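You operate a simulated robot arm through the tools that you are given. There is no shell and no other tool. Be economical: measure what you need, move in short steps, check, and stop when the job is done.

Carry out the task below with a simulated robot arm. There is one attempt and no reset: what you move stays moved.

Task
Stir the stew till the pale streaks are gone, then cover it again.
Fine: the casserole lid waits on the lid over the fire; the spoon with the brown grip ends on the slate.

Only the result counts: the job must be done as asked and must still hold three seconds after the hand-in. Knocking over, shifting, dropping, spilling or breaking anything else fails it. Lids that push on must go on centred and level and be pressed home; caps that screw on are set level and turned clockwise until they are tight.

Robot
A 7-joint arm with a two-finger parallel gripper, fixed in place. Base frame: the origin is at the foot of the arm, x ahead of it, y to its left, z up. Lengths are in m, angles in rad, forces in N, time in s.
With the tool pointing down near the work surface it reaches from about 0.24 to 0.72 m from the base axis. Its first joint turns from -2.007 to 2.007 rad. Payload 3.91 kg.
The TCP is the grasp point between the finger pads, 0.03 m short of the fingertips. In the tool frame z runs along the fingers and y along their closing line. Largest opening 0.11 m; finger width 0.02, thickness 0.01; the body of the gripper, 0.048 by 0.112 m, starts 0.055 m behind the TCP.
Orientation is told as [roll, pitch, yaw] about the base's x, y, z axes, in that order, counted from this pose: with the fingers straight down and closing along the base's y, the tool's x points along the base's -x, its y along +y and its z along -z.

Tools
- The arm moves only by the tool send_rows. Its argument "plan" is one flat list of numbers, 7 for each row, row after row: the shift along the tool's x, y, z in units of 25 mm (1.0 is 25 mm), then the turn, a rotation vector about the tool's x, y, z in units of 4 degrees (1.0 is 4 degrees), then the gripper command, from -1 (fully open) to 1 (shut), values between in proportion. In form: [x, y, z, wx, wy, wz, fingers, x, y, z, wx, wy, wz, fingers, ...]. A call has 1 to 10 rows; each row shifts and turns the commanded pose from where the row before left it, along the tool's axes as they then stand. A call with a number of a shift or a turn outside -1 to 1 is refused whole. Rows are played at 5 a second. More than 0.05 m and 0.15 rad between two rows, or a gripper value outside its range, and nothing of the call is played. A pose out of reach is approached as far as the arm can. The call stops where the force on the tool passes 40 N (or 10 N more than at its start, if that is more) or the arm is blocked; 0.2 s more then pass. The fingers move at their own pace (about 0.108 m/s each) and stop on an object; they squeeze with about 36 N. The grip force told is the motor's: it shows also when the fingers shut on nothing. Time passes only in rows, and 0.2 s behind the last, so rows that do not move let the fingers close. It gives the time, the measured TCP pose, the force on the tool (base axes), the opening and the grip force at its end, in the units of the frame above (readings bear some noise).
- Cameras (640 x 400 px; columns grow to the right, rows downward): "scene" is fixed at [0.3984, 0.4991, 1.5435]; the picture's right is [-0.99, 0.15, 0.00], its down [0.14, 0.90, -0.41] and it looks along [-0.06, -0.40, -0.91] (base axes); focal length 214 px, centre (320, 200). "wrist" rides on the gripper at [-0.036, 0, -0.057] in the tool frame; the picture's right is [0.00, -1.00, 0.00], its down [0.97, 0.00, -0.24] and it looks along [0.24, 0.00, 0.97] (tool axes); focal length 218 px, centre (320, 200).
- snapshot(camera): a new picture of that camera. The clock stands still meanwhile.
- slide_trunk(by): slides the trunk up (or, below 0, down) by that many m; the arm rides with it, the base frame stays. It gives what a move gives, with no picture.
- locate(camera, pixels): for up to 12 pixels [column, row] of the newest picture of that camera ("zoom" is the newest enlarged one), the place [x, y, z] in the base frame of the surface seen there, good to about 0.003 m. The clock stands still meanwhile.
- close_up(camera, box): a new picture of the part [left, top, right, bottom] of that camera's present view, enlarged. The clock stands still meanwhile.
- hand_in(): hands the job in; it is judged then, once.

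Go step by step. Measure first, check grasps and placings, and put right what went wrong. The budget is 80 turns and 38 pictures, counting those below and the enlarged ones. Unless the task says otherwise, let go and move clear before handing in, and close with one line.

The tools are called as a command line: name --argument value ..., lists and objects as JSON in quotes. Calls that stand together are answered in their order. send_rows: Moves the arm, as the interface text tells. Its arguments: {"type":"object","properties":{"plan":{"type":"array"}},"required":["plan"]} The other tools are called the same way: slide_trunk (by) slides the trunk up or down; snapshot (camera) takes a picture; locate (camera, pixels) gives the place of the surface under pixels of a picture; close_up (camera, box) takes an enlarged picture of a part of a camera's view; hand_in () hands the job in.

At the start:

```text
time_s: 0.0
tcp_pos: [0.4015, 0.1928, 1.2773]
ee_rot: [-0.002, 0.002, 0.0]
ft_force: [0.0, -0.1, -0.9]
grip_width: 0.1101
grip_force: 0.0
trunk travel left (down, up): [-0.875, 0.115]
```

scene: 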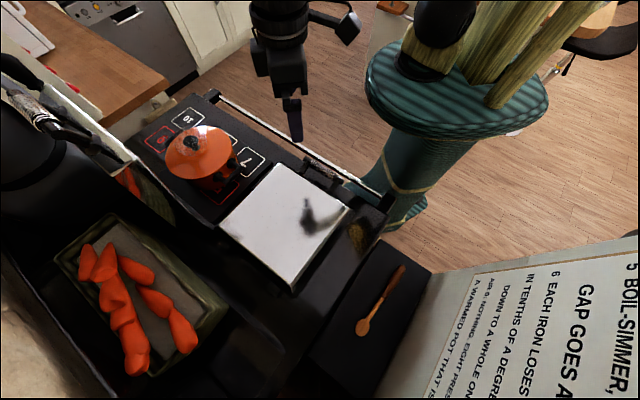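
wrist: 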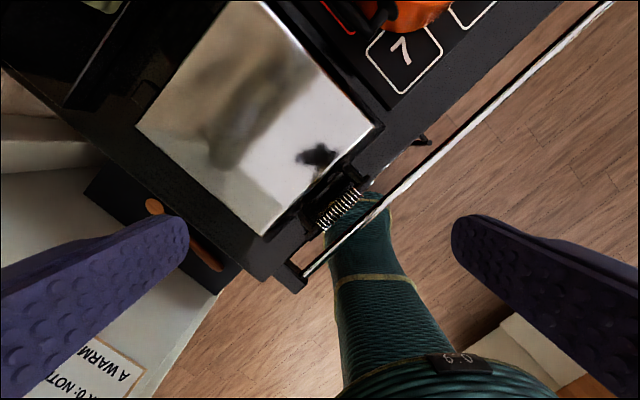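

The scene shows the orange casserole near (203,155), a steel lid near (285,220) and the spoon near (380,300). I'll look closer at each one and at the wall text.

close_up --camera "scene" --box '[130, 80, 290, 220]'

close_up --camera "scene" --box '[400, 230, 640, 400]'

close_up --camera "scene" --box '[210, 150, 450, 400]'

```text
2.86 times, centred on (210, 150) of scene
```

zoom: 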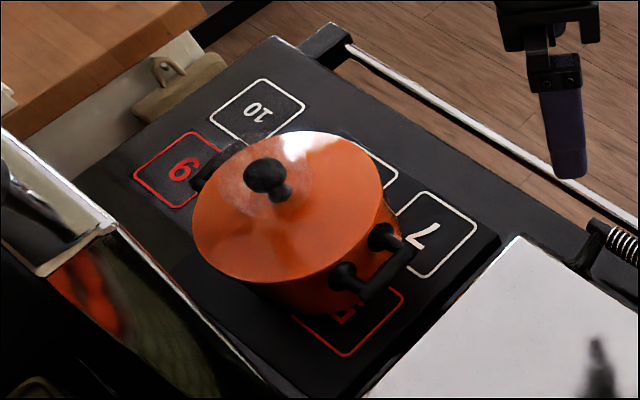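

```text
2.35 times, centred on (520, 315) of scene
```

zoom: 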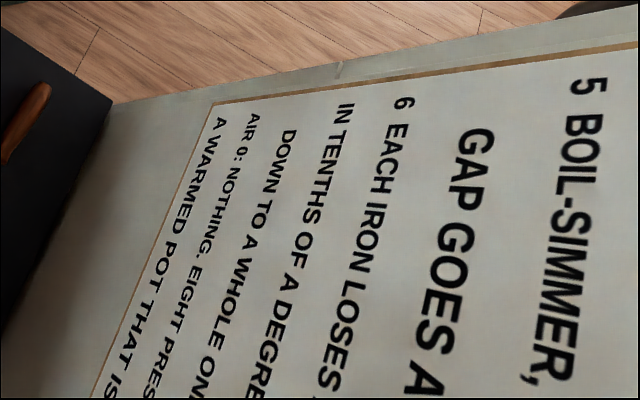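

```text
1.60 times, centred on (330, 275) of scene
```

zoom: 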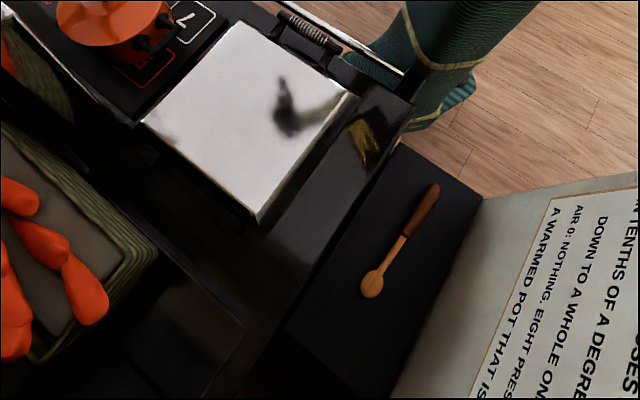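

The slate is the black slab under the spoon and the steel square is the lid over the fire. Next I locate the pot, lid, spoon and surfaces.

locate --camera "zoom" --pixels '[[435, 190], [420, 215], [405, 238], [390, 262], [371, 284], [371, 298], [330, 290], [450, 200], [145, 122], [258, 218], [345, 95], [235, 22]]'

snapshot --camera "scene"

locate --camera "scene" --pixels '[[196, 141], [203, 144], [166, 158], [236, 145], [192, 179], [204, 124], [225, 180], [235, 165], [245, 158], [270, 215], [245, 115], [310, 155]]'

```text
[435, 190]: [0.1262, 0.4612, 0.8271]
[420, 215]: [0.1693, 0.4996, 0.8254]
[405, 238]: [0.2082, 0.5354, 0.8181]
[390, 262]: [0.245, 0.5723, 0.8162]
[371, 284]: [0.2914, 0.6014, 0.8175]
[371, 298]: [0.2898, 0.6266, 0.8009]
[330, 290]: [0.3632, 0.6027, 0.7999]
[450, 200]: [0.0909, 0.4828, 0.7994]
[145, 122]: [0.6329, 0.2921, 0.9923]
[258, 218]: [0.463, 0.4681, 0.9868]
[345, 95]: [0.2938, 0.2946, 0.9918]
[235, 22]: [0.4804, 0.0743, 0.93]
```

```text
32 pictures are left
```

scene: 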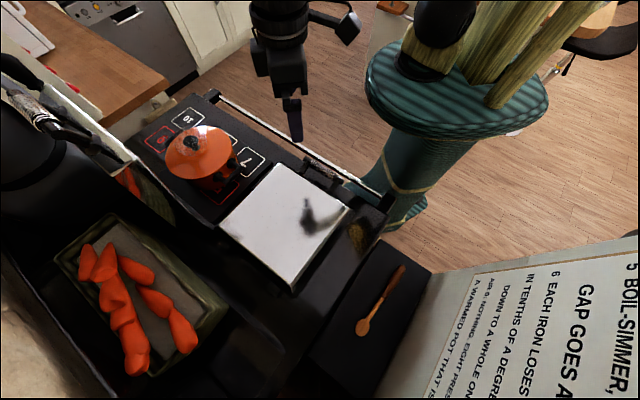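

```text
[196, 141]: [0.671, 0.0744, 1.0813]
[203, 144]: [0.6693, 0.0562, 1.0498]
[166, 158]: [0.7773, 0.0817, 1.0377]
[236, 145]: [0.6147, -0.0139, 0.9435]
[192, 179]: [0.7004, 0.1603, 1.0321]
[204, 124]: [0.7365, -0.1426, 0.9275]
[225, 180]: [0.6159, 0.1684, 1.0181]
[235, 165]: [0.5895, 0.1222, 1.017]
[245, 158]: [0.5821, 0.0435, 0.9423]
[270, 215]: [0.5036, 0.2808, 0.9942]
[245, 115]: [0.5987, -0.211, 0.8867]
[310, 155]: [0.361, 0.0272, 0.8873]
```

The knob is near (0.67, 0.07, 1.08) and the steel lid centre near (0.463, 0.29, 0.992). I'll move above the pot and look with the wrist camera.

send_rows --plan '[-1, -0.48, 0, 0, 0, 0, -1, -1, -0.48, 0, 0, 0, 0, -1, -1, -0.48, 0, 0, 0, 0, -1, -1, -0.48, 0, 0, 0, 0, -1, -1, -0.48, 0, 0, 0, 0, -1, -1, -0.48, 0, 0, 0, 0, -1, -1, -0.48, 0, 0, 0, 0, -1, -1, -0.48, 0, 0, 0, 0, -1, -1, -0.48, 0, 0, 0, 0, -1, 0, 0, 0, 0, 0, 0, -1]'

snapshot --camera "wrist"

```text
time_s: 2.2
tcp_pos: [0.6238, 0.0832, 1.279]
ee_rot: [0.0, 0.0, 0.001]
ft_force: [0.4, 0.6, -0.6]
grip_width: 0.1099
grip_force: 0.2
trunk travel left (down, up): [-0.875, 0.115]
```

```text
31 pictures are left
```

wrist: 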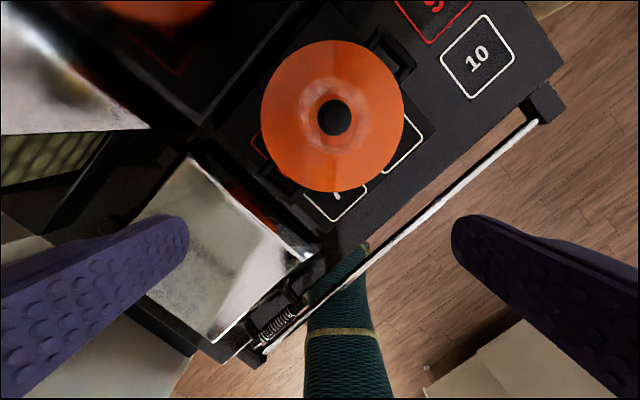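

The knob is at pixel (334,118) in the wrist view. I'll measure it and the lid rim.

locate --camera "wrist" --pixels '[[334, 117], [319, 117], [350, 117], [334, 101], [334, 134], [334, 41], [333, 190], [262, 116], [402, 116], [198, 160], [320, 245], [215, 340]]'

close_up --camera "wrist" --box '[230, 20, 430, 220]'

```text
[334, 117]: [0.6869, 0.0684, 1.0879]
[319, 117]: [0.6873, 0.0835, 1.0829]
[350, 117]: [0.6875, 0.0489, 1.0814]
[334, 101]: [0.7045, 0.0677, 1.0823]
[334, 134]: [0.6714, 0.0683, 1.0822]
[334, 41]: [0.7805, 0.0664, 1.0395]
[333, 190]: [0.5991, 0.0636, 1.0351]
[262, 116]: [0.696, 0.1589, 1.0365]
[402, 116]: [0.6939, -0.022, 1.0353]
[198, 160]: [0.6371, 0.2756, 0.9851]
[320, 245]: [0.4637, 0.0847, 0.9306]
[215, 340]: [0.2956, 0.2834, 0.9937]
```

```text
2.00 times, centred on (330, 120) of wrist
```

zoom: 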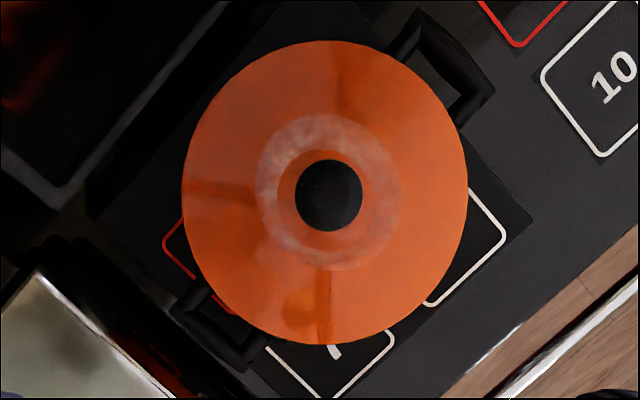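

The lid is centred at (0.690, 0.067), with a knob about 34 mm wide and its top at 1.088. I'll align over it and descend part way.

send_rows --plan '[-0.83, -0.22, 0, 0, 0, 0, -0.2, -0.83, -0.22, 0, 0, 0, 0, -0.2, -0.83, -0.22, 0, 0, 0, 0, -0.2, 0, 0, 1, 0, 0, 0, -0.2, 0, 0, 1, 0, 0, 0, -0.2, 0, 0, 1, 0, 0, 0, -0.2, 0, 0, 1, 0, 0, 0, -0.2, 0, 0, 1, 0, 0, 0, -0.2, 0, 0, 0.4, 0, 0, 0, -0.2, 0, 0, 0, 0, 0, 0, -0.2]'

snapshot --camera "wrist"

```text
time_s: 4.4
tcp_pos: [0.6877, 0.065, 1.1425]
ee_rot: [0.0, -0.001, 0.0]
ft_force: [-0.7, 0.9, 1.0]
grip_width: 0.066
grip_force: 0.0
trunk travel left (down, up): [-0.875, 0.115]
```

```text
29 pictures are left
```

wrist: 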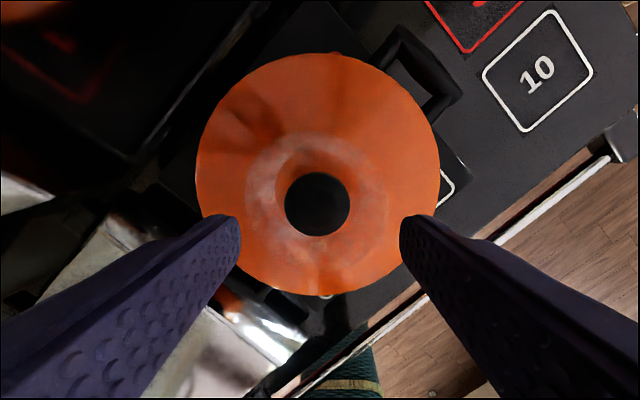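

The knob is centred between the fingers. I'll descend to 1.080 and close.

send_rows --plan '[0, 0, 1, 0, 0, 0, -0.2, 0, 0, 1, 0, 0, 0, -0.2, 0, 0, 0.5, 0, 0, 0, -0.2, 0, 0, 0, 0, 0, 0, -0.2, 0, 0, 0, 0, 0, 0, 1, 0, 0, 0, 0, 0, 0, 1, 0, 0, 0, 0, 0, 0, 1]'

```text
time_s: 6.0
tcp_pos: [0.688, 0.0671, 1.0789]
ee_rot: [-0.001, -0.001, 0.0]
ft_force: [0.1, -0.1, -0.7]
grip_width: 0.0377
grip_force: 35.6
trunk travel left (down, up): [-0.875, 0.115]
```

The knob is gripped at 37.7 mm wide. I'll lift straight up slowly.

send_rows --plan '[0, 0, -0.3, 0, 0, 0, 1, 0, 0, -0.5, 0, 0, 0, 1, 0, 0, -1, 0, 0, 0, 1, 0, 0, -1, 0, 0, 0, 1, 0, 0, -1, 0, 0, 0, 1, 0, 0, -0.5, 0, 0, 0, 1, 0, 0, 0, 0, 0, 0, 1]'

snapshot --camera "scene"

```text
time_s: 7.6
tcp_pos: [0.6866, 0.0663, 1.1876]
ee_rot: [0.0, 0.0, 0.0]
ft_force: [-0.4, 0.0, -3.2]
grip_width: 0.0376
grip_force: 36.0
trunk travel left (down, up): [-0.875, 0.115]
```

```text
28 pictures are left
```

scene: 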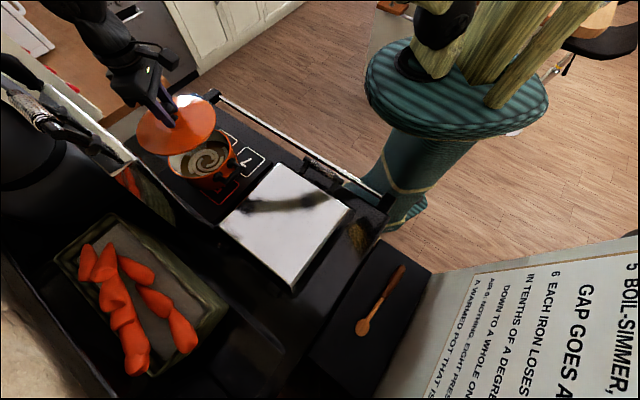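

The lid is up, and the stew's pale swirl shows at (207,160). I'll measure the steel lid's corners for placing.

locate --camera "scene" --pixels '[[276, 167], [345, 209], [293, 283], [223, 226], [283, 222], [300, 240], [260, 210], [207, 160], [195, 165], [239, 160], [168, 160], [232, 143]]'

```text
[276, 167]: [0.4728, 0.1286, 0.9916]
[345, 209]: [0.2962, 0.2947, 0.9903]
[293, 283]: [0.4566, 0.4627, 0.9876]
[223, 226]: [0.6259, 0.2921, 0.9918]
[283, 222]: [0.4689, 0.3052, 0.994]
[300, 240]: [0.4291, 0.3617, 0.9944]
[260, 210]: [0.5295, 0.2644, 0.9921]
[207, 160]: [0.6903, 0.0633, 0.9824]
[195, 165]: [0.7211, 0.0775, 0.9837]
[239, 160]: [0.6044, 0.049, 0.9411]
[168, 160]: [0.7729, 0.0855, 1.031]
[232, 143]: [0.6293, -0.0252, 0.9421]
```

The steel lid is centred at (0.463, 0.294), top about 0.993, and the stew surface is at 0.983. I'll carry the lid over.

send_rows --plan '[0.9, 0.91, 0, 0, 0, 0, 1, 0.9, 0.91, 0, 0, 0, 0, 1, 0.9, 0.91, 0, 0, 0, 0, 1, 0.9, 0.91, 0, 0, 0, 0, 1, 0.9, 0.91, 0, 0, 0, 0, 1, 0.9, 0.91, 0, 0, 0, 0, 1, 0.9, 0.91, 0, 0, 0, 0, 1, 0.9, 0.91, 0, 0, 0, 0, 1, 0.9, 0.91, 0, 0, 0, 0, 1, 0.9, 0.91, 0, 0, 0, 0, 1]'

send_rows --plan '[0, 0, 1, 0, 0, 0, 1, 0, 0, 1, 0, 0, 0, 1, 0, 0, 1, 0, 0, 0, 1, 0, 0, 1, 0, 0, 0, 1, 0, 0, 1, 0, 0, 0, 1, 0, 0, 0, 0, 0, 0, 1]'

close_up --camera "scene" --box '[190, 130, 390, 300]'

```text
time_s: 9.8
tcp_pos: [0.46, 0.2969, 1.1866]
ee_rot: [0.001, -0.001, -0.001]
ft_force: [-0.1, 0.2, -2.7]
grip_width: 0.0377
grip_force: 35.6
trunk travel left (down, up): [-0.875, 0.115]
```

```text
time_s: 11.2
tcp_pos: [0.4626, 0.2947, 1.0626]
ee_rot: [0.0, -0.001, 0.0]
ft_force: [0.2, -1.4, -2.7]
grip_width: 0.0377
grip_force: 36.0
trunk travel left (down, up): [-0.875, 0.115]
```

```text
2.35 times, centred on (290, 215) of scene
```

zoom: 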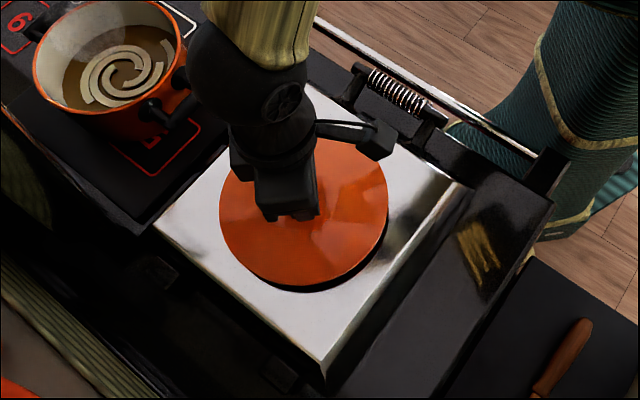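

The lid is centred over the steel one with a little gap left. I'll lower it in small steps until it touches.

send_rows --plan '[0, 0, 0.2, 0, 0, 0, 1, 0, 0, 0.2, 0, 0, 0, 1, 0, 0, 0.2, 0, 0, 0, 1, 0, 0, 0.1, 0, 0, 0, 1, 0, 0, 0, 0, 0, 0, 1]'

```text
time_s: 12.4
tcp_pos: [0.464, 0.295, 1.0467]
ee_rot: [0.001, -0.003, -0.001]
ft_force: [3.2, 1.9, 23.9]
grip_width: 0.0374
grip_force: 35.9
trunk travel left (down, up): [-0.875, 0.115]
```

The upward force is 24 N, so the lid is seated at TCP z about 1.047. I'll ease the load off, open and rise.

send_rows --plan '[0, 0, -0.06, 0, 0, 0, 1, 0, 0, 0, 0, 0, 0, -0.2, 0, 0, 0, 0, 0, 0, -0.2, 0, 0, -1, 0, 0, 0, -0.2, 0, 0, -1, 0, 0, 0, -0.2, 0, 0, -1, 0, 0, 0, -0.2, 0, 0, -1, 0, 0, 0, -0.2, 0, 0, -1, 0, 0, 0, -0.2, 0, 0, -1, 0, 0, 0, -0.2, 0, 0, 0, 0, 0, 0, -0.2]'

close_up --camera "scene" --box '[310, 230, 470, 370]'

locate --camera "zoom" --pixels '[[363, 105], [350, 130], [336, 157], [325, 180], [312, 203], [295, 235], [272, 275], [262, 300], [300, 265], [450, 60], [130, 330], [430, 300]]'

```text
time_s: 14.6
tcp_pos: [0.4593, 0.2965, 1.1943]
ee_rot: [-0.001, 0.002, -0.002]
ft_force: [-0.8, 0.3, -0.4]
grip_width: 0.066
grip_force: 0.1
trunk travel left (down, up): [-0.875, 0.115]
```

```text
2.86 times, centred on (390, 300) of scene
```

zoom: 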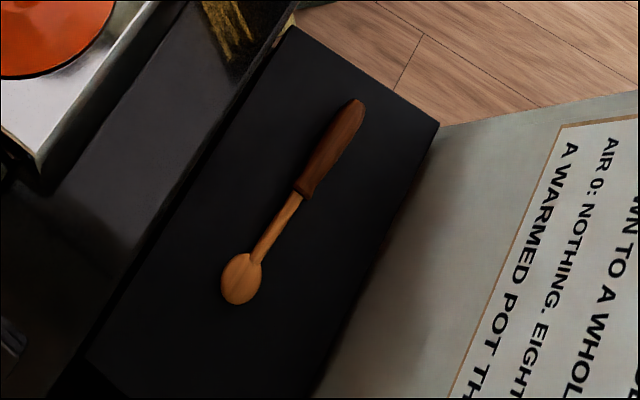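

```text
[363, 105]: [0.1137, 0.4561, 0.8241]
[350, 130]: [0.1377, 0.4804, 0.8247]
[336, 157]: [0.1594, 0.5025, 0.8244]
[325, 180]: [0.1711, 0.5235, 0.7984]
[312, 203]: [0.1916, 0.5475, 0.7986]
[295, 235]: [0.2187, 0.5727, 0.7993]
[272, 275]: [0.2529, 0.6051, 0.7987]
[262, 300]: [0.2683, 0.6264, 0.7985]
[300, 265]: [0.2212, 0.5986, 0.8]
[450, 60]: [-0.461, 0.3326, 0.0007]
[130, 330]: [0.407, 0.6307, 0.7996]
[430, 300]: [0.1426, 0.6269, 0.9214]
```

The lid sits on the steel lid. The spoon lies from about (0.114, 0.456) to (0.29, 0.61), at roughly 43° yaw. I'll move over it and turn across the grip.

send_rows --plan '[1, 0.75, 0, 0, 0, 0, -0.2, 1, 0.75, 0, 0, 0, 0, -0.2, 1, 0.75, 0, 0, 0, 0, -0.2, 1, 0.75, 0, 0, 0, 0, -0.2, 1, 0.75, 0, 0, 0, 0, -0.2, 1, 0.75, 0, 0, 0, 0, -0.2, 1, 0.75, 0, 0, 0, 0, -0.2, 1, 0.75, 0, 0, 0, 0, -0.2, 1, 0.75, 0, 0, 0, 0, -0.2, 1, 0.75, 0, 0, 0, 0, -0.2]'

send_rows --plan '[0, 0, 0, 0, 0, -1, -0.2, 0, 0, 0, 0, 0, -1, -0.2, 0, 0, 0, 0, 0, -1, -0.2, 0, 0, 0, 0, 0, -1, -0.2, 0, 0, 0, 0, 0, -1, -0.2, 0, 0, 0, 0, 0, -1, -0.2, 0, 0, 0, 0, 0, -1, -0.2, 0, 0, 0, 0, 0, -1, -0.2, 0, 0, 0, 0, 0, -1, -0.2, 0, 0, 0, 0, 0, -1, -0.2]'

snapshot --camera "wrist"

snapshot --camera "scene"

```text
time_s: 16.8
tcp_pos: [0.2085, 0.4841, 1.197]
ee_rot: [-0.001, -0.001, 0.001]
ft_force: [0.0, 0.6, 0.3]
grip_width: 0.066
grip_force: 0.0
trunk travel left (down, up): [-0.875, 0.115]
```

```text
time_s: 19.0
tcp_pos: [0.2123, 0.483, 1.1967]
ee_rot: [0.001, -0.001, 0.701]
ft_force: [0.2, 1.1, -0.1]
grip_width: 0.0661
grip_force: 0.1
trunk travel left (down, up): [-0.875, 0.115]
```

```text
25 pictures are left
```

wrist: 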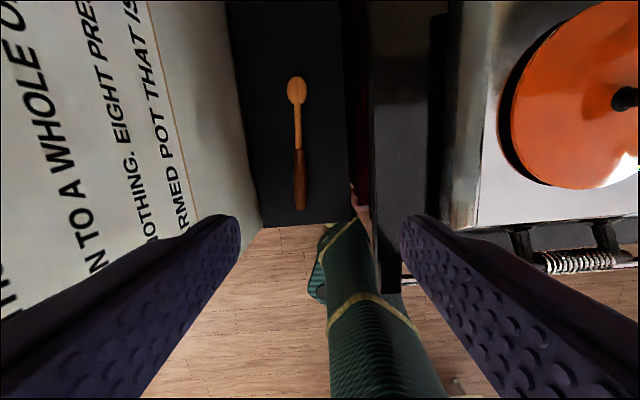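

```text
24 pictures are left
```

scene: 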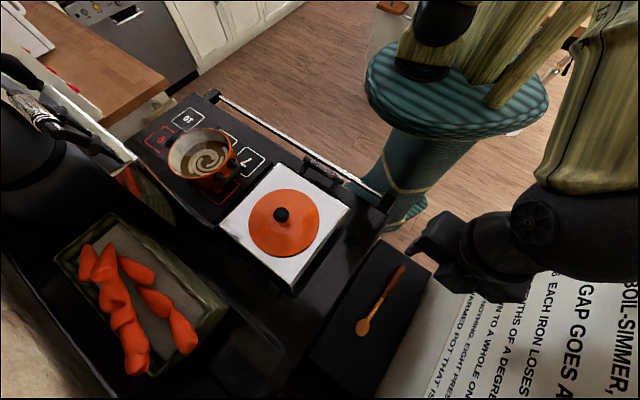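

Turned, the spoon runs almost straight along the image column, from (297,78) to (300,208). I'll measure it and the slot edges.

locate --camera "wrist" --pixels '[[297, 80], [297, 92], [298, 130], [299, 152], [300, 165], [300, 185], [301, 205], [258, 180], [343, 180], [385, 180], [215, 180], [180, 180]]'

close_up --camera "wrist" --box '[220, 60, 380, 220]'

```text
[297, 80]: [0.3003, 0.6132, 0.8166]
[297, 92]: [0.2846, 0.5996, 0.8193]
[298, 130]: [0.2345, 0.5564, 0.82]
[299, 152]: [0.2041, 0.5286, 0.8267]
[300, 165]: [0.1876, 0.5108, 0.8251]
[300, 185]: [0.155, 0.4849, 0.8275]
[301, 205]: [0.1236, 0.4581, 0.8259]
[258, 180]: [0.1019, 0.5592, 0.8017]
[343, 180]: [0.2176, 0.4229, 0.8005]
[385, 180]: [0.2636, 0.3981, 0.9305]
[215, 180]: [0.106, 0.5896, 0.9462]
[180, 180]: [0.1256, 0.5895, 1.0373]
```

```text
2.50 times, centred on (300, 140) of wrist
```

zoom: 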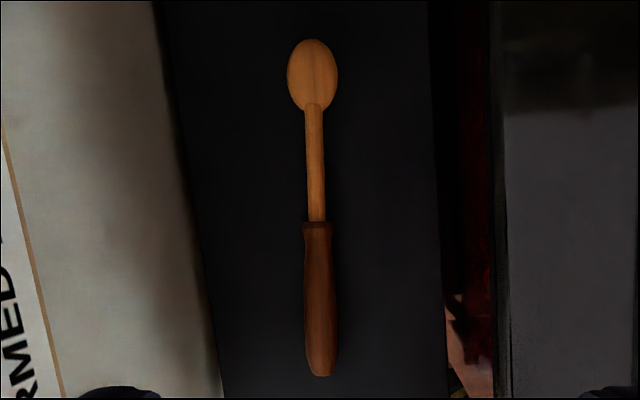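

The spoon axis runs (0.121, 0.456) to (0.302, 0.615), with about 0.1 m clear to the wall and to the stove side. I'll tilt the hand back 40° over the grip end, so the spoon later points downward from the fingers.

send_rows --plan '[0, 0, 0, 0, -1, 0, -0.2, 0, 0, 0, 0, -1, 0, -0.2, 0, 0, 0, 0, -1, 0, -0.2, 0, 0, 0, 0, -1, 0, -0.2, 0, 0, 0, 0, -1, 0, -0.2, 0, 0, 0, 0, -1, 0, -0.2, 0, 0, 0, 0, -1, 0, -0.2, 0, 0, 0, 0, -1, 0, -0.2, 0, 0, 0, 0, -1, 0, -0.2, 0, 0, 0, 0, -1, 0, -0.2]'

```text
time_s: 21.2
tcp_pos: [0.2196, 0.4773, 1.1947]
ee_rot: [-0.012, -0.635, 0.687]
ft_force: [1.0, 0.3, -0.6]
grip_width: 0.0659
grip_force: 0.0
out of reach, approached as far as the arm can: row 10
trunk travel left (down, up): [-0.875, 0.115]
```

The tilt reached about 36°, which is enough. I'll go down toward (0.162, 0.492, 0.95) along the tool's axes and check.

send_rows --plan '[0.69, 0.3, 0.7, 0, 0, 0, -0.2, 0.69, 0.3, 0.7, 0, 0, 0, -0.2, 0.69, 0.3, 0.7, 0, 0, 0, -0.2, 0.69, 0.3, 0.7, 0, 0, 0, -0.2, 0.69, 0.3, 0.7, 0, 0, 0, -0.2, 0.69, 0.3, 0.7, 0, 0, 0, -0.2, 0.69, 0.11, 0.7, 0, 0, 0, -0.2, 0.69, 0, 0.7, 0, 0, 0, -0.2, 0, 0, 0, 0, 0, 0, -0.2]'

snapshot --camera "wrist"

snapshot --camera "scene"

```text
time_s: 23.2
tcp_pos: [0.1758, 0.5041, 1.0113]
ee_rot: [0.0, -0.698, 0.698]
ft_force: [-0.2, -0.6, 0.6]
grip_width: 0.066
grip_force: 0.1
out of reach, approached as far as the arm can: row 1
trunk travel left (down, up): [-0.875, 0.115]
```

```text
22 pictures are left
```

wrist: 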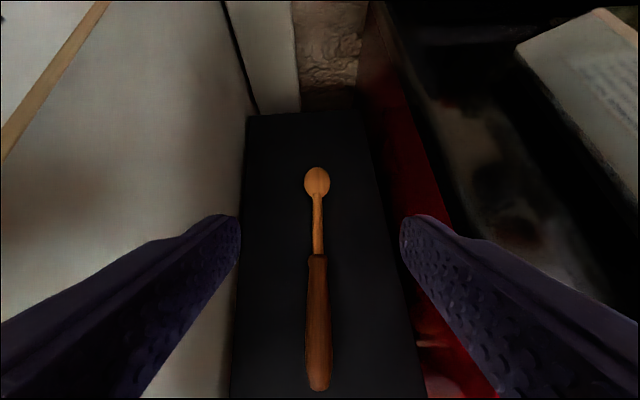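

```text
21 pictures are left
```

scene: 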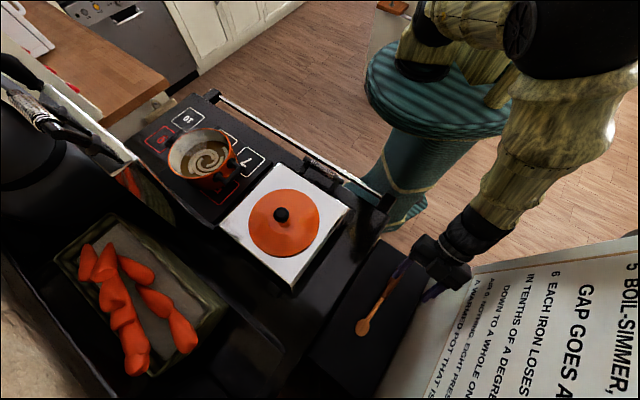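

The tilt is now the full 40° and the spoon is centred between the fingers (col 318). I'll descend most of the way.

send_rows --plan '[0.888, 0, 0.832, 0, 0, 0, -0.2, 0.888, 0, 0.832, 0, 0, 0, -0.2, 0.888, 0, 0.832, 0, 0, 0, -0.2, 0.888, 0, 0.832, 0, 0, 0, -0.2, 0.888, 0, 0.832, 0, 0, 0, -0.2, 0, 0, 0, 0, 0, 0, -0.2]'

snapshot --camera "wrist"

```text
time_s: 24.6
tcp_pos: [0.1601, 0.4902, 0.8623]
ee_rot: [0.0, -0.698, 0.698]
ft_force: [0.2, -0.5, 0.6]
grip_width: 0.066
grip_force: 0.1
trunk travel left (down, up): [-0.875, 0.115]
```

```text
20 pictures are left
```

wrist: 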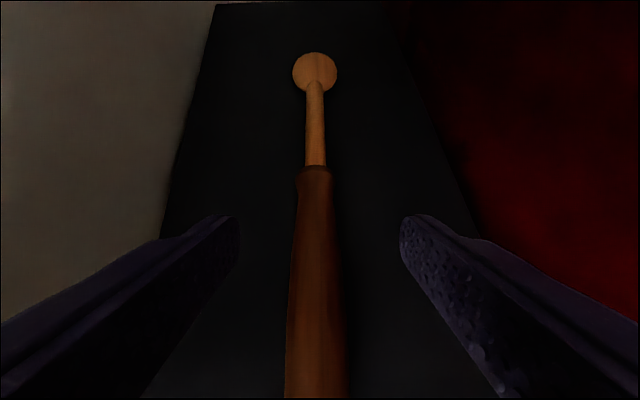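

It is well centred. I'll lower 29 mm and close on the grip.

send_rows --plan '[0.37, 0, 0.44, 0, 0, 0, -0.2, 0.37, 0, 0.44, 0, 0, 0, -0.2, 0, 0, 0, 0, 0, 0, -0.2, 0, 0, 0, 0, 0, 0, 1, 0, 0, 0, 0, 0, 0, 1, 0, 0, 0, 0, 0, 0, 1, 0, 0, 0, 0, 0, 0, 1]'

```text
time_s: 26.2
tcp_pos: [0.1637, 0.4921, 0.8338]
ee_rot: [0.0, -0.697, 0.698]
ft_force: [0.1, -0.9, 0.3]
grip_width: 0.025
grip_force: 36.0
trunk travel left (down, up): [-0.875, 0.115]
```

It is gripped at 25 mm. I'll lift straight up.

send_rows --plan '[-0.32, 0, -0.38, 0, 0, 0, 1, -0.643, 0, -0.766, 0, 0, 0, 1, -0.643, 0, -0.766, 0, 0, 0, 1, -0.643, 0, -0.766, 0, 0, 0, 1, -0.643, 0, -0.766, 0, 0, 0, 1, -0.643, 0, -0.766, 0, 0, 0, 1, -0.643, 0, -0.766, 0, 0, 0, 1, -0.643, 0, -0.766, 0, 0, 0, 1, 0, 0, 0, 0, 0, 0, 1]'

snapshot --camera "wrist"

```text
time_s: 28.2
tcp_pos: [0.1663, 0.4892, 1.0187]
ee_rot: [0.0, -0.699, 0.7]
ft_force: [0.1, -0.6, 0.1]
grip_width: 0.0253
grip_force: 36.0
trunk travel left (down, up): [-0.875, 0.115]
```

```text
19 pictures are left
```

wrist: 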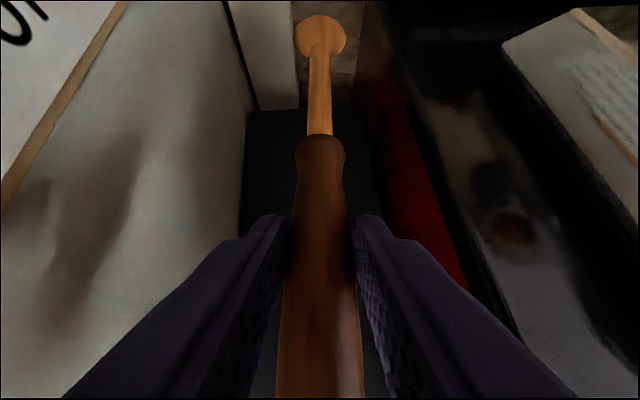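

The spoon is held level and firm. I'll rise while bringing the hand upright, then turn to yaw 0.

send_rows --plan '[-0.643, 0, -0.766, 0, 1, 0, 1, -0.588, 0, -0.809, 0, 1, 0, 1, -0.53, 0, -0.848, 0, 1, 0, 1, -0.469, 0, -0.883, 0, 1, 0, 1, -0.407, 0, -0.914, 0, 1, 0, 1, -0.342, 0, -0.94, 0, 1, 0, 1, -0.276, 0, -0.961, 0, 1, 0, 1, -0.208, 0, -0.978, 0, 1, 0, 1, -0.139, 0, -0.99, 0, 1, 0, 1, -0.07, 0, -0.998, 0, 1, 0, 1]'

send_rows --plan '[0, 0, 0, 0, 0, 1, 1, 0, 0, 0, 0, 0, 1, 1, 0, 0, 0, 0, 0, 1, 1, 0, 0, 0, 0, 0, 1, 1, 0, 0, 0, 0, 0, 1, 1, 0, 0, 0, 0, 0, 1, 1, 0, 0, 0, 0, 0, 1, 1, 0, 0, 0, 0, 0, 1, 1, 0, 0, 0, 0, 0, 1, 1, 0, 0, 0, 0, 0, 1, 1]'

snapshot --camera "scene"

```text
time_s: 30.4
tcp_pos: [0.1645, 0.4891, 1.2711]
ee_rot: [0.0, 0.001, 0.701]
ft_force: [0.7, -0.1, -1.2]
grip_width: 0.0253
grip_force: 36.2
trunk travel left (down, up): [-0.875, 0.115]
```

```text
time_s: 32.6
tcp_pos: [0.1645, 0.4912, 1.2696]
ee_rot: [0.0, 0.0, -0.002]
ft_force: [-0.6, -0.8, -0.4]
grip_width: 0.025
grip_force: 35.9
trunk travel left (down, up): [-0.875, 0.115]
```

```text
18 pictures are left
```

scene: 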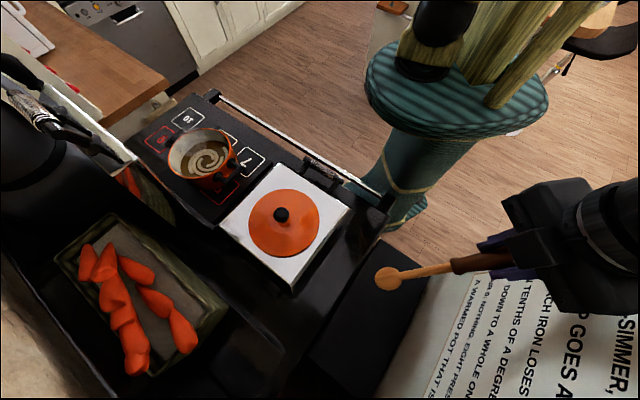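

The spoon hangs at 40° below the fingers. I'll carry it over toward the pot.

send_rows --plan '[-0.77, -0.85, 0, 0, 0, 0, 1, -0.77, -0.85, 0, 0, 0, 0, 1, -0.77, -0.85, 0, 0, 0, 0, 1, -0.77, -0.85, 0, 0, 0, 0, 1, -0.77, -0.85, 0, 0, 0, 0, 1, -0.77, -0.85, 0, 0, 0, 0, 1, -0.77, -0.85, 0, 0, 0, 0, 1, -0.77, -0.85, 0, 0, 0, 0, 1, -0.77, -0.85, 0, 0, 0, 0, 1, -0.77, -0.85, 0, 0, 0, 0, 1]'

send_rows --plan '[-0.77, -0.85, 0, 0, 0, 0, 1, -0.77, -0.85, 0, 0, 0, 0, 1, -0.77, -0.85, 0, 0, 0, 0, 1, -0.77, -0.85, 0, 0, 0, 0, 1, -0.77, -0.85, 0, 0, 0, 0, 1, -0.77, -0.85, 0, 0, 0, 0, 1, -0.77, -0.85, 0, 0, 0, 0, 1, -0.77, -0.85, 0, 0, 0, 0, 1, -0.77, -0.85, 0, 0, 0, 0, 1, -0.77, -0.85, 0, 0, 0, 0, 1]'

snapshot --camera "wrist"

```text
time_s: 34.8
tcp_pos: [0.3578, 0.2775, 1.2701]
ee_rot: [0.0, 0.002, 0.0]
ft_force: [-0.5, -0.6, -1.1]
grip_width: 0.0248
grip_force: 35.8
trunk travel left (down, up): [-0.875, 0.115]
```

```text
time_s: 37.0
tcp_pos: [0.5505, 0.0655, 1.2696]
ee_rot: [0.0, 0.001, -0.001]
ft_force: [0.3, -0.4, -1.7]
grip_width: 0.0252
grip_force: 35.9
trunk travel left (down, up): [-0.875, 0.115]
```

```text
17 pictures are left
```

wrist: 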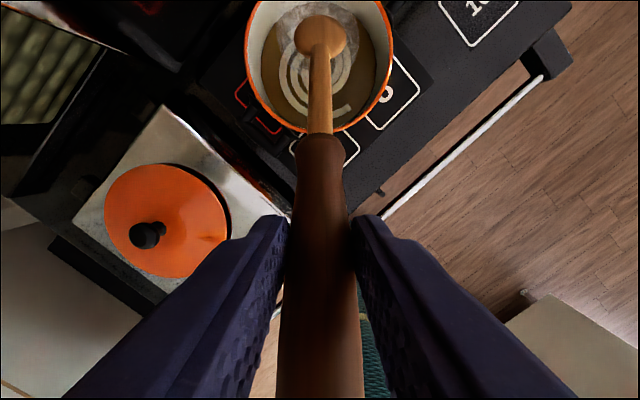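

The spoon lines up with the pot. I'll lean the hand 24° forward to steepen the spoon, then bring the tip over the pot centre.

send_rows --plan '[0, 0, 0, 0, 1, 0, 1, 0, 0, 0, 0, 1, 0, 1, 0, 0, 0, 0, 1, 0, 1, 0, 0, 0, 0, 1, 0, 1, 0, 0, 0, 0, 1, 0, 1, 0, 0, 0, 0, 1, 0, 1, -0.73, 0, -0.325, 0, 0, 0, 1, -0.73, 0, -0.325, 0, 0, 0, 1, -0.73, 0, -0.325, 0, 0, 0, 1, 0, 0, 0, 0, 0, 0, 1]'

snapshot --camera "wrist"

close_up --camera "scene" --box '[130, 80, 290, 220]'

```text
time_s: 39.2
tcp_pos: [0.6081, 0.0665, 1.2704]
ee_rot: [-0.001, 0.417, 0.001]
ft_force: [-1.1, 0.0, -0.7]
grip_width: 0.0251
grip_force: 35.6
trunk travel left (down, up): [-0.875, 0.115]
```

```text
16 pictures are left
```

wrist: 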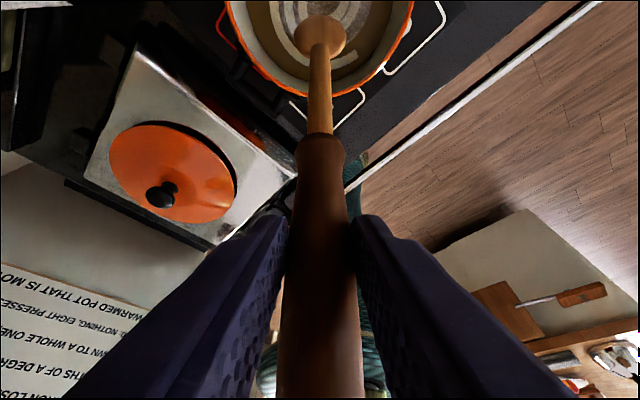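

```text
2.86 times, centred on (210, 150) of scene
```

zoom: 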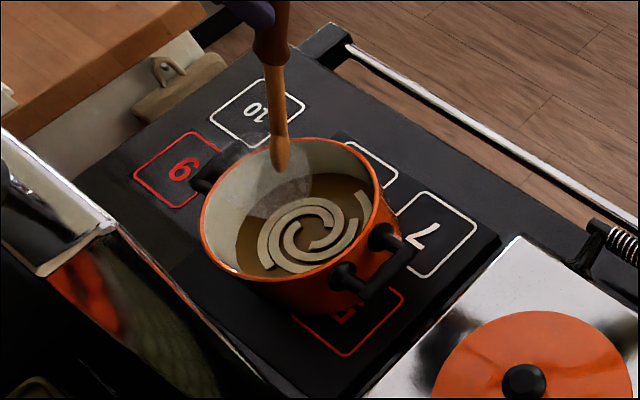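

Now I can see the open pot. I'll measure the spoon tip (282,170), the rim, the stew and the swirl extents.

locate --camera "zoom" --pixels '[[282, 170], [282, 155], [278, 100], [203, 215], [383, 200], [300, 139], [285, 282], [275, 250], [345, 235], [300, 237], [248, 205], [362, 200]]'

```text
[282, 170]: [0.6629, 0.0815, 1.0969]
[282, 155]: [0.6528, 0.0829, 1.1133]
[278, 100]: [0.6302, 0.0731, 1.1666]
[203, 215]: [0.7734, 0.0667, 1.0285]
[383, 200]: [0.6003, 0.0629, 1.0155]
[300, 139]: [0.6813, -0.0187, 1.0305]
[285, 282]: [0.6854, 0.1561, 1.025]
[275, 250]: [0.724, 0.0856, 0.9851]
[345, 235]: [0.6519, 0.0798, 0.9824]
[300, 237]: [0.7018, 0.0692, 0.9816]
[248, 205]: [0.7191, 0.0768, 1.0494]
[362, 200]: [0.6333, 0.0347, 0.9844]
```

The tip is at (0.66, 0.07, 1.094), so it sits 0.055 ahead of and 0.177 below the TCP. The pot is centred at (0.688, 0.067) with about 0.08 inner radius. I'll go forward, then lower the spoon into the stew.

send_rows --plan '[-0.88, 0, -0.39, 0, 0, 0, 1, 0, 0, 0, 0, 0, 0, 1, -0.347, 0, 0.78, 0, 0, 0, 1, -0.347, 0, 0.78, 0, 0, 0, 1, -0.347, 0, 0.78, 0, 0, 0, 1, -0.347, 0, 0.78, 0, 0, 0, 1, -0.347, 0, 0.78, 0, 0, 0, 1, -0.347, 0, 0.78, 0, 0, 0, 1, 0, 0, 0, 0, 0, 0, 1]'

close_up --camera "scene" --box '[130, 80, 290, 220]'

```text
time_s: 41.2
tcp_pos: [0.6339, 0.067, 1.1407]
ee_rot: [0.0, 0.419, -0.001]
ft_force: [-0.3, 0.2, -0.4]
grip_width: 0.0251
grip_force: 35.8
trunk travel left (down, up): [-0.875, 0.115]
```

```text
2.86 times, centred on (210, 150) of scene
```

zoom: 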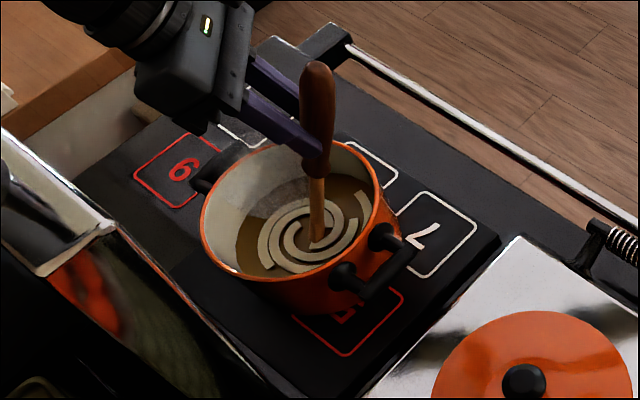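

The spoon dips at the swirl's middle. I'll move to the start of a circle and stir one 30 mm loop, then check.

send_rows --plan '[-0.64, 0, -0.285, 0, 0, 0, 1, -0.64, 0, -0.285, 0, 0, 0, 1]'

send_rows --plan '[0.209, 0.706, 0.093, 0, 0, 0, 1, 0.548, 0.436, 0.244, 0, 0, 0, 1, 0.678, 0, 0.302, 0, 0, 0, 1, 0.548, -0.436, 0.244, 0, 0, 0, 1, 0.209, -0.706, 0.093, 0, 0, 0, 1, -0.209, -0.706, -0.093, 0, 0, 0, 1, -0.548, -0.436, -0.244, 0, 0, 0, 1, -0.678, 0, -0.302, 0, 0, 0, 1, -0.548, 0.436, -0.244, 0, 0, 0, 1, -0.209, 0.706, -0.093, 0, 0, 0, 1]'

close_up --camera "scene" --box '[130, 80, 290, 220]'

```text
time_s: 41.8
tcp_pos: [0.6688, 0.0662, 1.1413]
ee_rot: [0.0, 0.418, -0.001]
ft_force: [0.1, -0.2, -0.2]
grip_width: 0.0251
grip_force: 36.0
trunk travel left (down, up): [-0.875, 0.115]
```

```text
time_s: 44.0
tcp_pos: [0.6688, 0.0678, 1.1413]
ee_rot: [0.001, 0.418, -0.001]
ft_force: [-0.3, -0.3, -0.7]
grip_width: 0.0249
grip_force: 35.9
trunk travel left (down, up): [-0.875, 0.115]
```

```text
2.86 times, centred on (210, 150) of scene
```

zoom: 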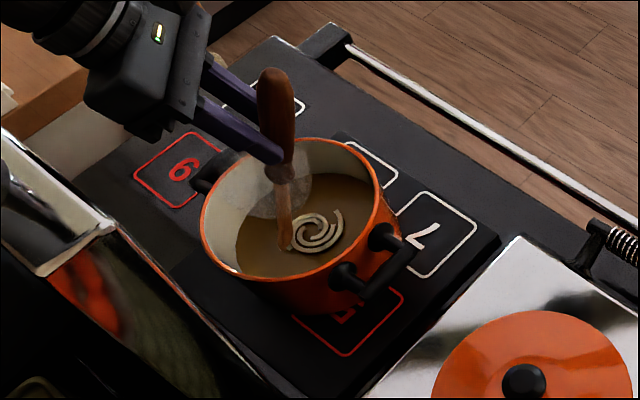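

The swirl is shrinking, so stirring works. I'll do two more loops.

send_rows --plan '[0.209, 0.706, 0.093, 0, 0, 0, 1, 0.548, 0.436, 0.244, 0, 0, 0, 1, 0.678, 0, 0.302, 0, 0, 0, 1, 0.548, -0.436, 0.244, 0, 0, 0, 1, 0.209, -0.706, 0.093, 0, 0, 0, 1, -0.209, -0.706, -0.093, 0, 0, 0, 1, -0.548, -0.436, -0.244, 0, 0, 0, 1, -0.678, 0, -0.302, 0, 0, 0, 1, -0.548, 0.436, -0.244, 0, 0, 0, 1, -0.209, 0.706, -0.093, 0, 0, 0, 1]'

send_rows --plan '[0.209, 0.706, 0.093, 0, 0, 0, 1, 0.548, 0.436, 0.244, 0, 0, 0, 1, 0.678, 0, 0.302, 0, 0, 0, 1, 0.548, -0.436, 0.244, 0, 0, 0, 1, 0.209, -0.706, 0.093, 0, 0, 0, 1, -0.209, -0.706, -0.093, 0, 0, 0, 1, -0.548, -0.436, -0.244, 0, 0, 0, 1, -0.678, 0, -0.302, 0, 0, 0, 1, -0.548, 0.436, -0.244, 0, 0, 0, 1, -0.209, 0.706, -0.093, 0, 0, 0, 1]'

close_up --camera "scene" --box '[130, 80, 290, 220]'

```text
time_s: 46.2
tcp_pos: [0.6683, 0.0669, 1.1422]
ee_rot: [-0.001, 0.419, -0.001]
ft_force: [-0.4, 0.3, 0.5]
grip_width: 0.0251
grip_force: 36.3
trunk travel left (down, up): [-0.875, 0.115]
```

```text
time_s: 48.4
tcp_pos: [0.6665, 0.069, 1.1408]
ee_rot: [-0.002, 0.419, 0.0]
ft_force: [-0.3, -0.3, -0.3]
grip_width: 0.025
grip_force: 35.9
trunk travel left (down, up): [-0.875, 0.115]
```

```text
2.86 times, centred on (210, 150) of scene
```

zoom: 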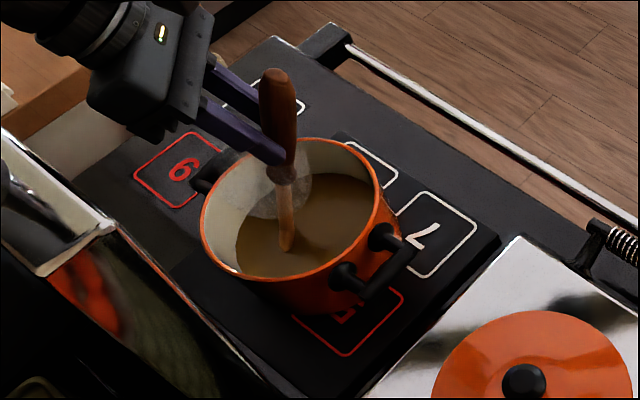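

The streaks are gone. I'll make one more loop for certainty, centre the spoon, and raise it straight out with a short pause to drip.

send_rows --plan '[0.209, 0.706, 0.093, 0, 0, 0, 1, 0.548, 0.436, 0.244, 0, 0, 0, 1, 0.678, 0, 0.302, 0, 0, 0, 1, 0.548, -0.436, 0.244, 0, 0, 0, 1, 0.209, -0.706, 0.093, 0, 0, 0, 1, -0.209, -0.706, -0.093, 0, 0, 0, 1, -0.548, -0.436, -0.244, 0, 0, 0, 1, -0.678, 0, -0.302, 0, 0, 0, 1, -0.548, 0.436, -0.244, 0, 0, 0, 1, -0.209, 0.706, -0.093, 0, 0, 0, 1]'

send_rows --plan '[0.64, 0, 0.285, 0, 0, 0, 1, 0.64, 0, 0.285, 0, 0, 0, 1, 0.347, 0, -0.78, 0, 0, 0, 1, 0.347, 0, -0.78, 0, 0, 0, 1, 0.347, 0, -0.78, 0, 0, 0, 1, 0.347, 0, -0.78, 0, 0, 0, 1, 0.347, 0, -0.78, 0, 0, 0, 1, 0.347, 0, -0.78, 0, 0, 0, 1, 0, 0, 0, 0, 0, 0, 1, 0, 0, 0, 0, 0, 0, 1]'

close_up --camera "scene" --box '[130, 80, 290, 220]'

```text
time_s: 50.6
tcp_pos: [0.6701, 0.0665, 1.1416]
ee_rot: [0.001, 0.422, -0.001]
ft_force: [-0.4, 0.8, -0.7]
grip_width: 0.0251
grip_force: 35.6
trunk travel left (down, up): [-0.875, 0.115]
```

```text
time_s: 52.8
tcp_pos: [0.6344, 0.067, 1.2707]
ee_rot: [-0.002, 0.419, 0.0]
ft_force: [-0.1, -0.1, 0.1]
grip_width: 0.0254
grip_force: 36.1
trunk travel left (down, up): [-0.875, 0.115]
```

```text
2.86 times, centred on (210, 150) of scene
```

zoom: 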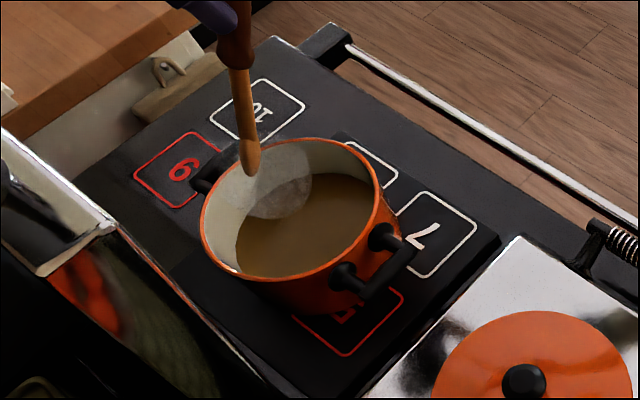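

The stew is even in colour. I'll bring the hand upright while backing off and retrace toward the slate.

send_rows --plan '[0.51, 0, 0.23, 0, -1, 0, 1, 0.53, 0, 0.19, 0, -1, 0, 1, 0.54, 0, 0.155, 0, -1, 0, 1, 0.55, 0, 0.117, 0, -1, 0, 1, 0.555, 0, 0.078, 0, -1, 0, 1, 0.56, 0, 0.04, 0, -1, 0, 1, 0, 0, 0, 0, 0, 0, 1]'

send_rows --plan '[0.77, 0.85, 0, 0, 0, 0, 1, 0.77, 0.85, 0, 0, 0, 0, 1, 0.77, 0.85, 0, 0, 0, 0, 1, 0.77, 0.85, 0, 0, 0, 0, 1, 0.77, 0.85, 0, 0, 0, 0, 1, 0.77, 0.85, 0, 0, 0, 0, 1, 0.77, 0.85, 0, 0, 0, 0, 1, 0.77, 0.85, 0, 0, 0, 0, 1, 0.77, 0.85, 0, 0, 0, 0, 1, 0.77, 0.85, 0, 0, 0, 0, 1]'

send_rows --plan '[0.77, 0.85, 0, 0, 0, 0, 1, 0.77, 0.85, 0, 0, 0, 0, 1, 0.77, 0.85, 0, 0, 0, 0, 1, 0.77, 0.85, 0, 0, 0, 0, 1, 0.77, 0.85, 0, 0, 0, 0, 1, 0.77, 0.85, 0, 0, 0, 0, 1, 0.77, 0.85, 0, 0, 0, 0, 1, 0.77, 0.85, 0, 0, 0, 0, 1, 0.77, 0.85, 0, 0, 0, 0, 1, 0.77, 0.85, 0, 0, 0, 0, 1]'

send_rows --plan '[0, 0, 0, 0, 0, -1, 1, 0, 0, 0, 0, 0, -1, 1, 0, 0, 0, 0, 0, -1, 1, 0, 0, 0, 0, 0, -1, 1, 0, 0, 0, 0, 0, -1, 1, 0, 0, 0, 0, 0, -1, 1, 0, 0, 0, 0, 0, -1, 1, 0, 0, 0, 0, 0, -1, 1, 0, 0, 0, 0, 0, -1, 1, 0, 0, 0, 0, 0, -1, 1]'

```text
time_s: 54.4
tcp_pos: [0.5501, 0.0664, 1.2687]
ee_rot: [-0.001, 0.002, 0.0]
ft_force: [0.0, -0.2, 0.1]
grip_width: 0.0252
grip_force: 36.6
trunk travel left (down, up): [-0.875, 0.115]
```

```text
time_s: 56.6
tcp_pos: [0.3564, 0.28, 1.2725]
ee_rot: [-0.001, 0.0, -0.001]
ft_force: [0.4, 0.0, -0.3]
grip_width: 0.025
grip_force: 35.8
trunk travel left (down, up): [-0.875, 0.115]
```

```text
time_s: 58.8
tcp_pos: [0.1649, 0.4911, 1.2718]
ee_rot: [0.0, 0.0, 0.003]
ft_force: [-0.3, 0.1, -0.6]
grip_width: 0.0251
grip_force: 35.7
trunk travel left (down, up): [-0.875, 0.115]
```

```text
time_s: 61.0
tcp_pos: [0.1642, 0.4908, 1.27]
ee_rot: [-0.002, -0.001, 0.699]
ft_force: [0.6, 0.3, -0.4]
grip_width: 0.0252
grip_force: 35.5
trunk travel left (down, up): [-0.875, 0.115]
```

I'm back over the slate at the same pose as before. I'll descend while tilting back to 40°, so the spoon is level.

send_rows --plan '[0, 0, 1, 0, -1, 0, 1, 0.07, 0, 0.998, 0, -1, 0, 1, 0.139, 0, 0.99, 0, -1, 0, 1, 0.208, 0, 0.978, 0, -1, 0, 1, 0.276, 0, 0.961, 0, -1, 0, 1, 0.342, 0, 0.94, 0, -1, 0, 1, 0.407, 0, 0.914, 0, -1, 0, 1, 0.469, 0, 0.883, 0, -1, 0, 1, 0.53, 0, 0.848, 0, -1, 0, 1, 0.588, 0, 0.809, 0, -1, 0, 1]'

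snapshot --camera "wrist"

```text
time_s: 63.2
tcp_pos: [0.1945, 0.4892, 1.0326]
ee_rot: [0.028, -0.705, 0.617]
ft_force: [0.0, -0.1, -0.2]
grip_width: 0.0251
grip_force: 35.8
out of reach, approached as far as the arm can: row 8
trunk travel left (down, up): [-0.875, 0.115]
```

```text
10 pictures are left
```

wrist: 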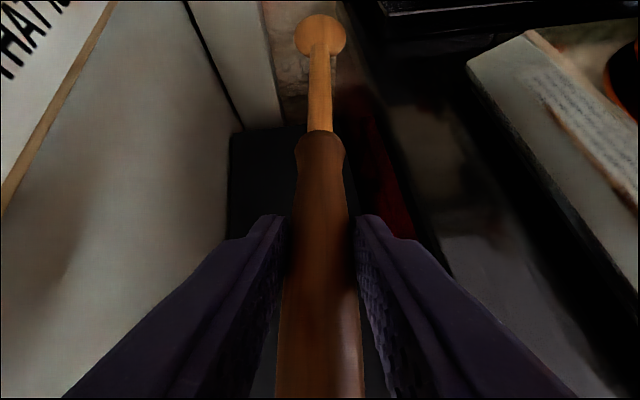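

The pose drifted (yaw 0.617, x 0.1945) because the arm ran out of reach on the way. I'll wait two rows to see whether it settles.

send_rows --plan '[0, 0, 0, 0, 0, 0, 1, 0, 0, 0, 0, 0, 0, 1]'

```text
time_s: 63.8
tcp_pos: [0.1953, 0.4866, 1.0322]
ee_rot: [0.023, -0.704, 0.618]
ft_force: [-0.2, 0.2, -0.9]
grip_width: 0.0252
grip_force: 35.6
trunk travel left (down, up): [-0.875, 0.115]
```

It held there. Earlier a little descent solved the reach issue, so I'll lower 50 mm and check.

send_rows --plan '[0.32, 0, 0.38, 0, 0, 0, 1, 0.32, 0, 0.38, 0, 0, 0, 1, 0.32, 0, 0.38, 0, 0, 0, 1, 0.32, 0, 0.38, 0, 0, 0, 1, 0, 0, 0, 0, 0, 0, 1]'

```text
time_s: 65.0
tcp_pos: [0.1638, 0.4916, 0.9744]
ee_rot: [-0.004, -0.701, 0.697]
ft_force: [-0.3, 0.3, -0.1]
grip_width: 0.0252
grip_force: 36.3
trunk travel left (down, up): [-0.875, 0.115]
```

The pose is right again at (0.164, 0.492, 0.974). I'll lower to just above the slate.

send_rows --plan '[0.643, 0, 0.766, 0, 0, 0, 1, 0.643, 0, 0.766, 0, 0, 0, 1, 0.643, 0, 0.766, 0, 0, 0, 1, 0.643, 0, 0.766, 0, 0, 0, 1, 0.643, 0, 0.766, 0, 0, 0, 1, 0, 0, 0, 0, 0, 0, 1]'

send_rows --plan '[0.13, 0, 0.153, 0, 0, 0, 1, 0.13, 0, 0.153, 0, 0, 0, 1, 0.064, 0, 0.077, 0, 0, 0, 1, 0, 0, 0, 0, 0, 0, 1]'

```text
time_s: 66.4
tcp_pos: [0.162, 0.4924, 0.848]
ee_rot: [0.002, -0.697, 0.698]
ft_force: [1.1, 0.5, -0.2]
grip_width: 0.0253
grip_force: 35.7
trunk travel left (down, up): [-0.875, 0.115]
```

```text
time_s: 67.4
tcp_pos: [0.1613, 0.4916, 0.8367]
ee_rot: [0.0, -0.698, 0.698]
ft_force: [0.9, 0.3, -1.5]
grip_width: 0.0251
grip_force: 36.4
trunk travel left (down, up): [-0.875, 0.115]
```

Now 0.8367, against 0.8338 at the pick. I'll lower the last 3 mm and open gently.

send_rows --plan '[0.064, 0, 0.077, 0, 0, 0, 1, 0, 0, 0, 0, 0, 0, 1]'

send_rows --plan '[0, 0, 0, 0, 0, 0, 0.2, 0, 0, 0, 0, 0, 0, -0.2, 0, 0, 0, 0, 0, 0, -0.2, -0.32, 0, -0.38, 0, 0, 0, -0.2, -0.643, 0, -0.766, 0, 0, 0, -0.2, -0.643, 0, -0.766, 0, 0, 0, -0.2, -0.643, 0, -0.766, 0, 0, 0, -0.2, 0, 0, 0, 0, 0, 0, -0.2]'

snapshot --camera "wrist"

```text
time_s: 68.0
tcp_pos: [0.1618, 0.4924, 0.8324]
ee_rot: [0.0, -0.701, 0.697]
ft_force: [0.1, -0.1, 2.0]
grip_width: 0.0251
grip_force: 36.1
trunk travel left (down, up): [-0.875, 0.115]
```

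```text
time_s: 69.8
tcp_pos: [0.1597, 0.4914, 0.921]
ee_rot: [0.001, -0.697, 0.698]
ft_force: [-0.2, 0.1, 0.4]
grip_width: 0.0662
grip_force: 0.0
trunk travel left (down, up): [-0.875, 0.115]
```

```text
9 pictures are left
```

wrist: 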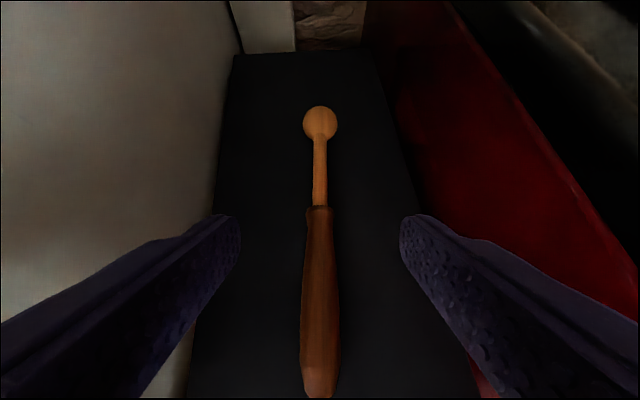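

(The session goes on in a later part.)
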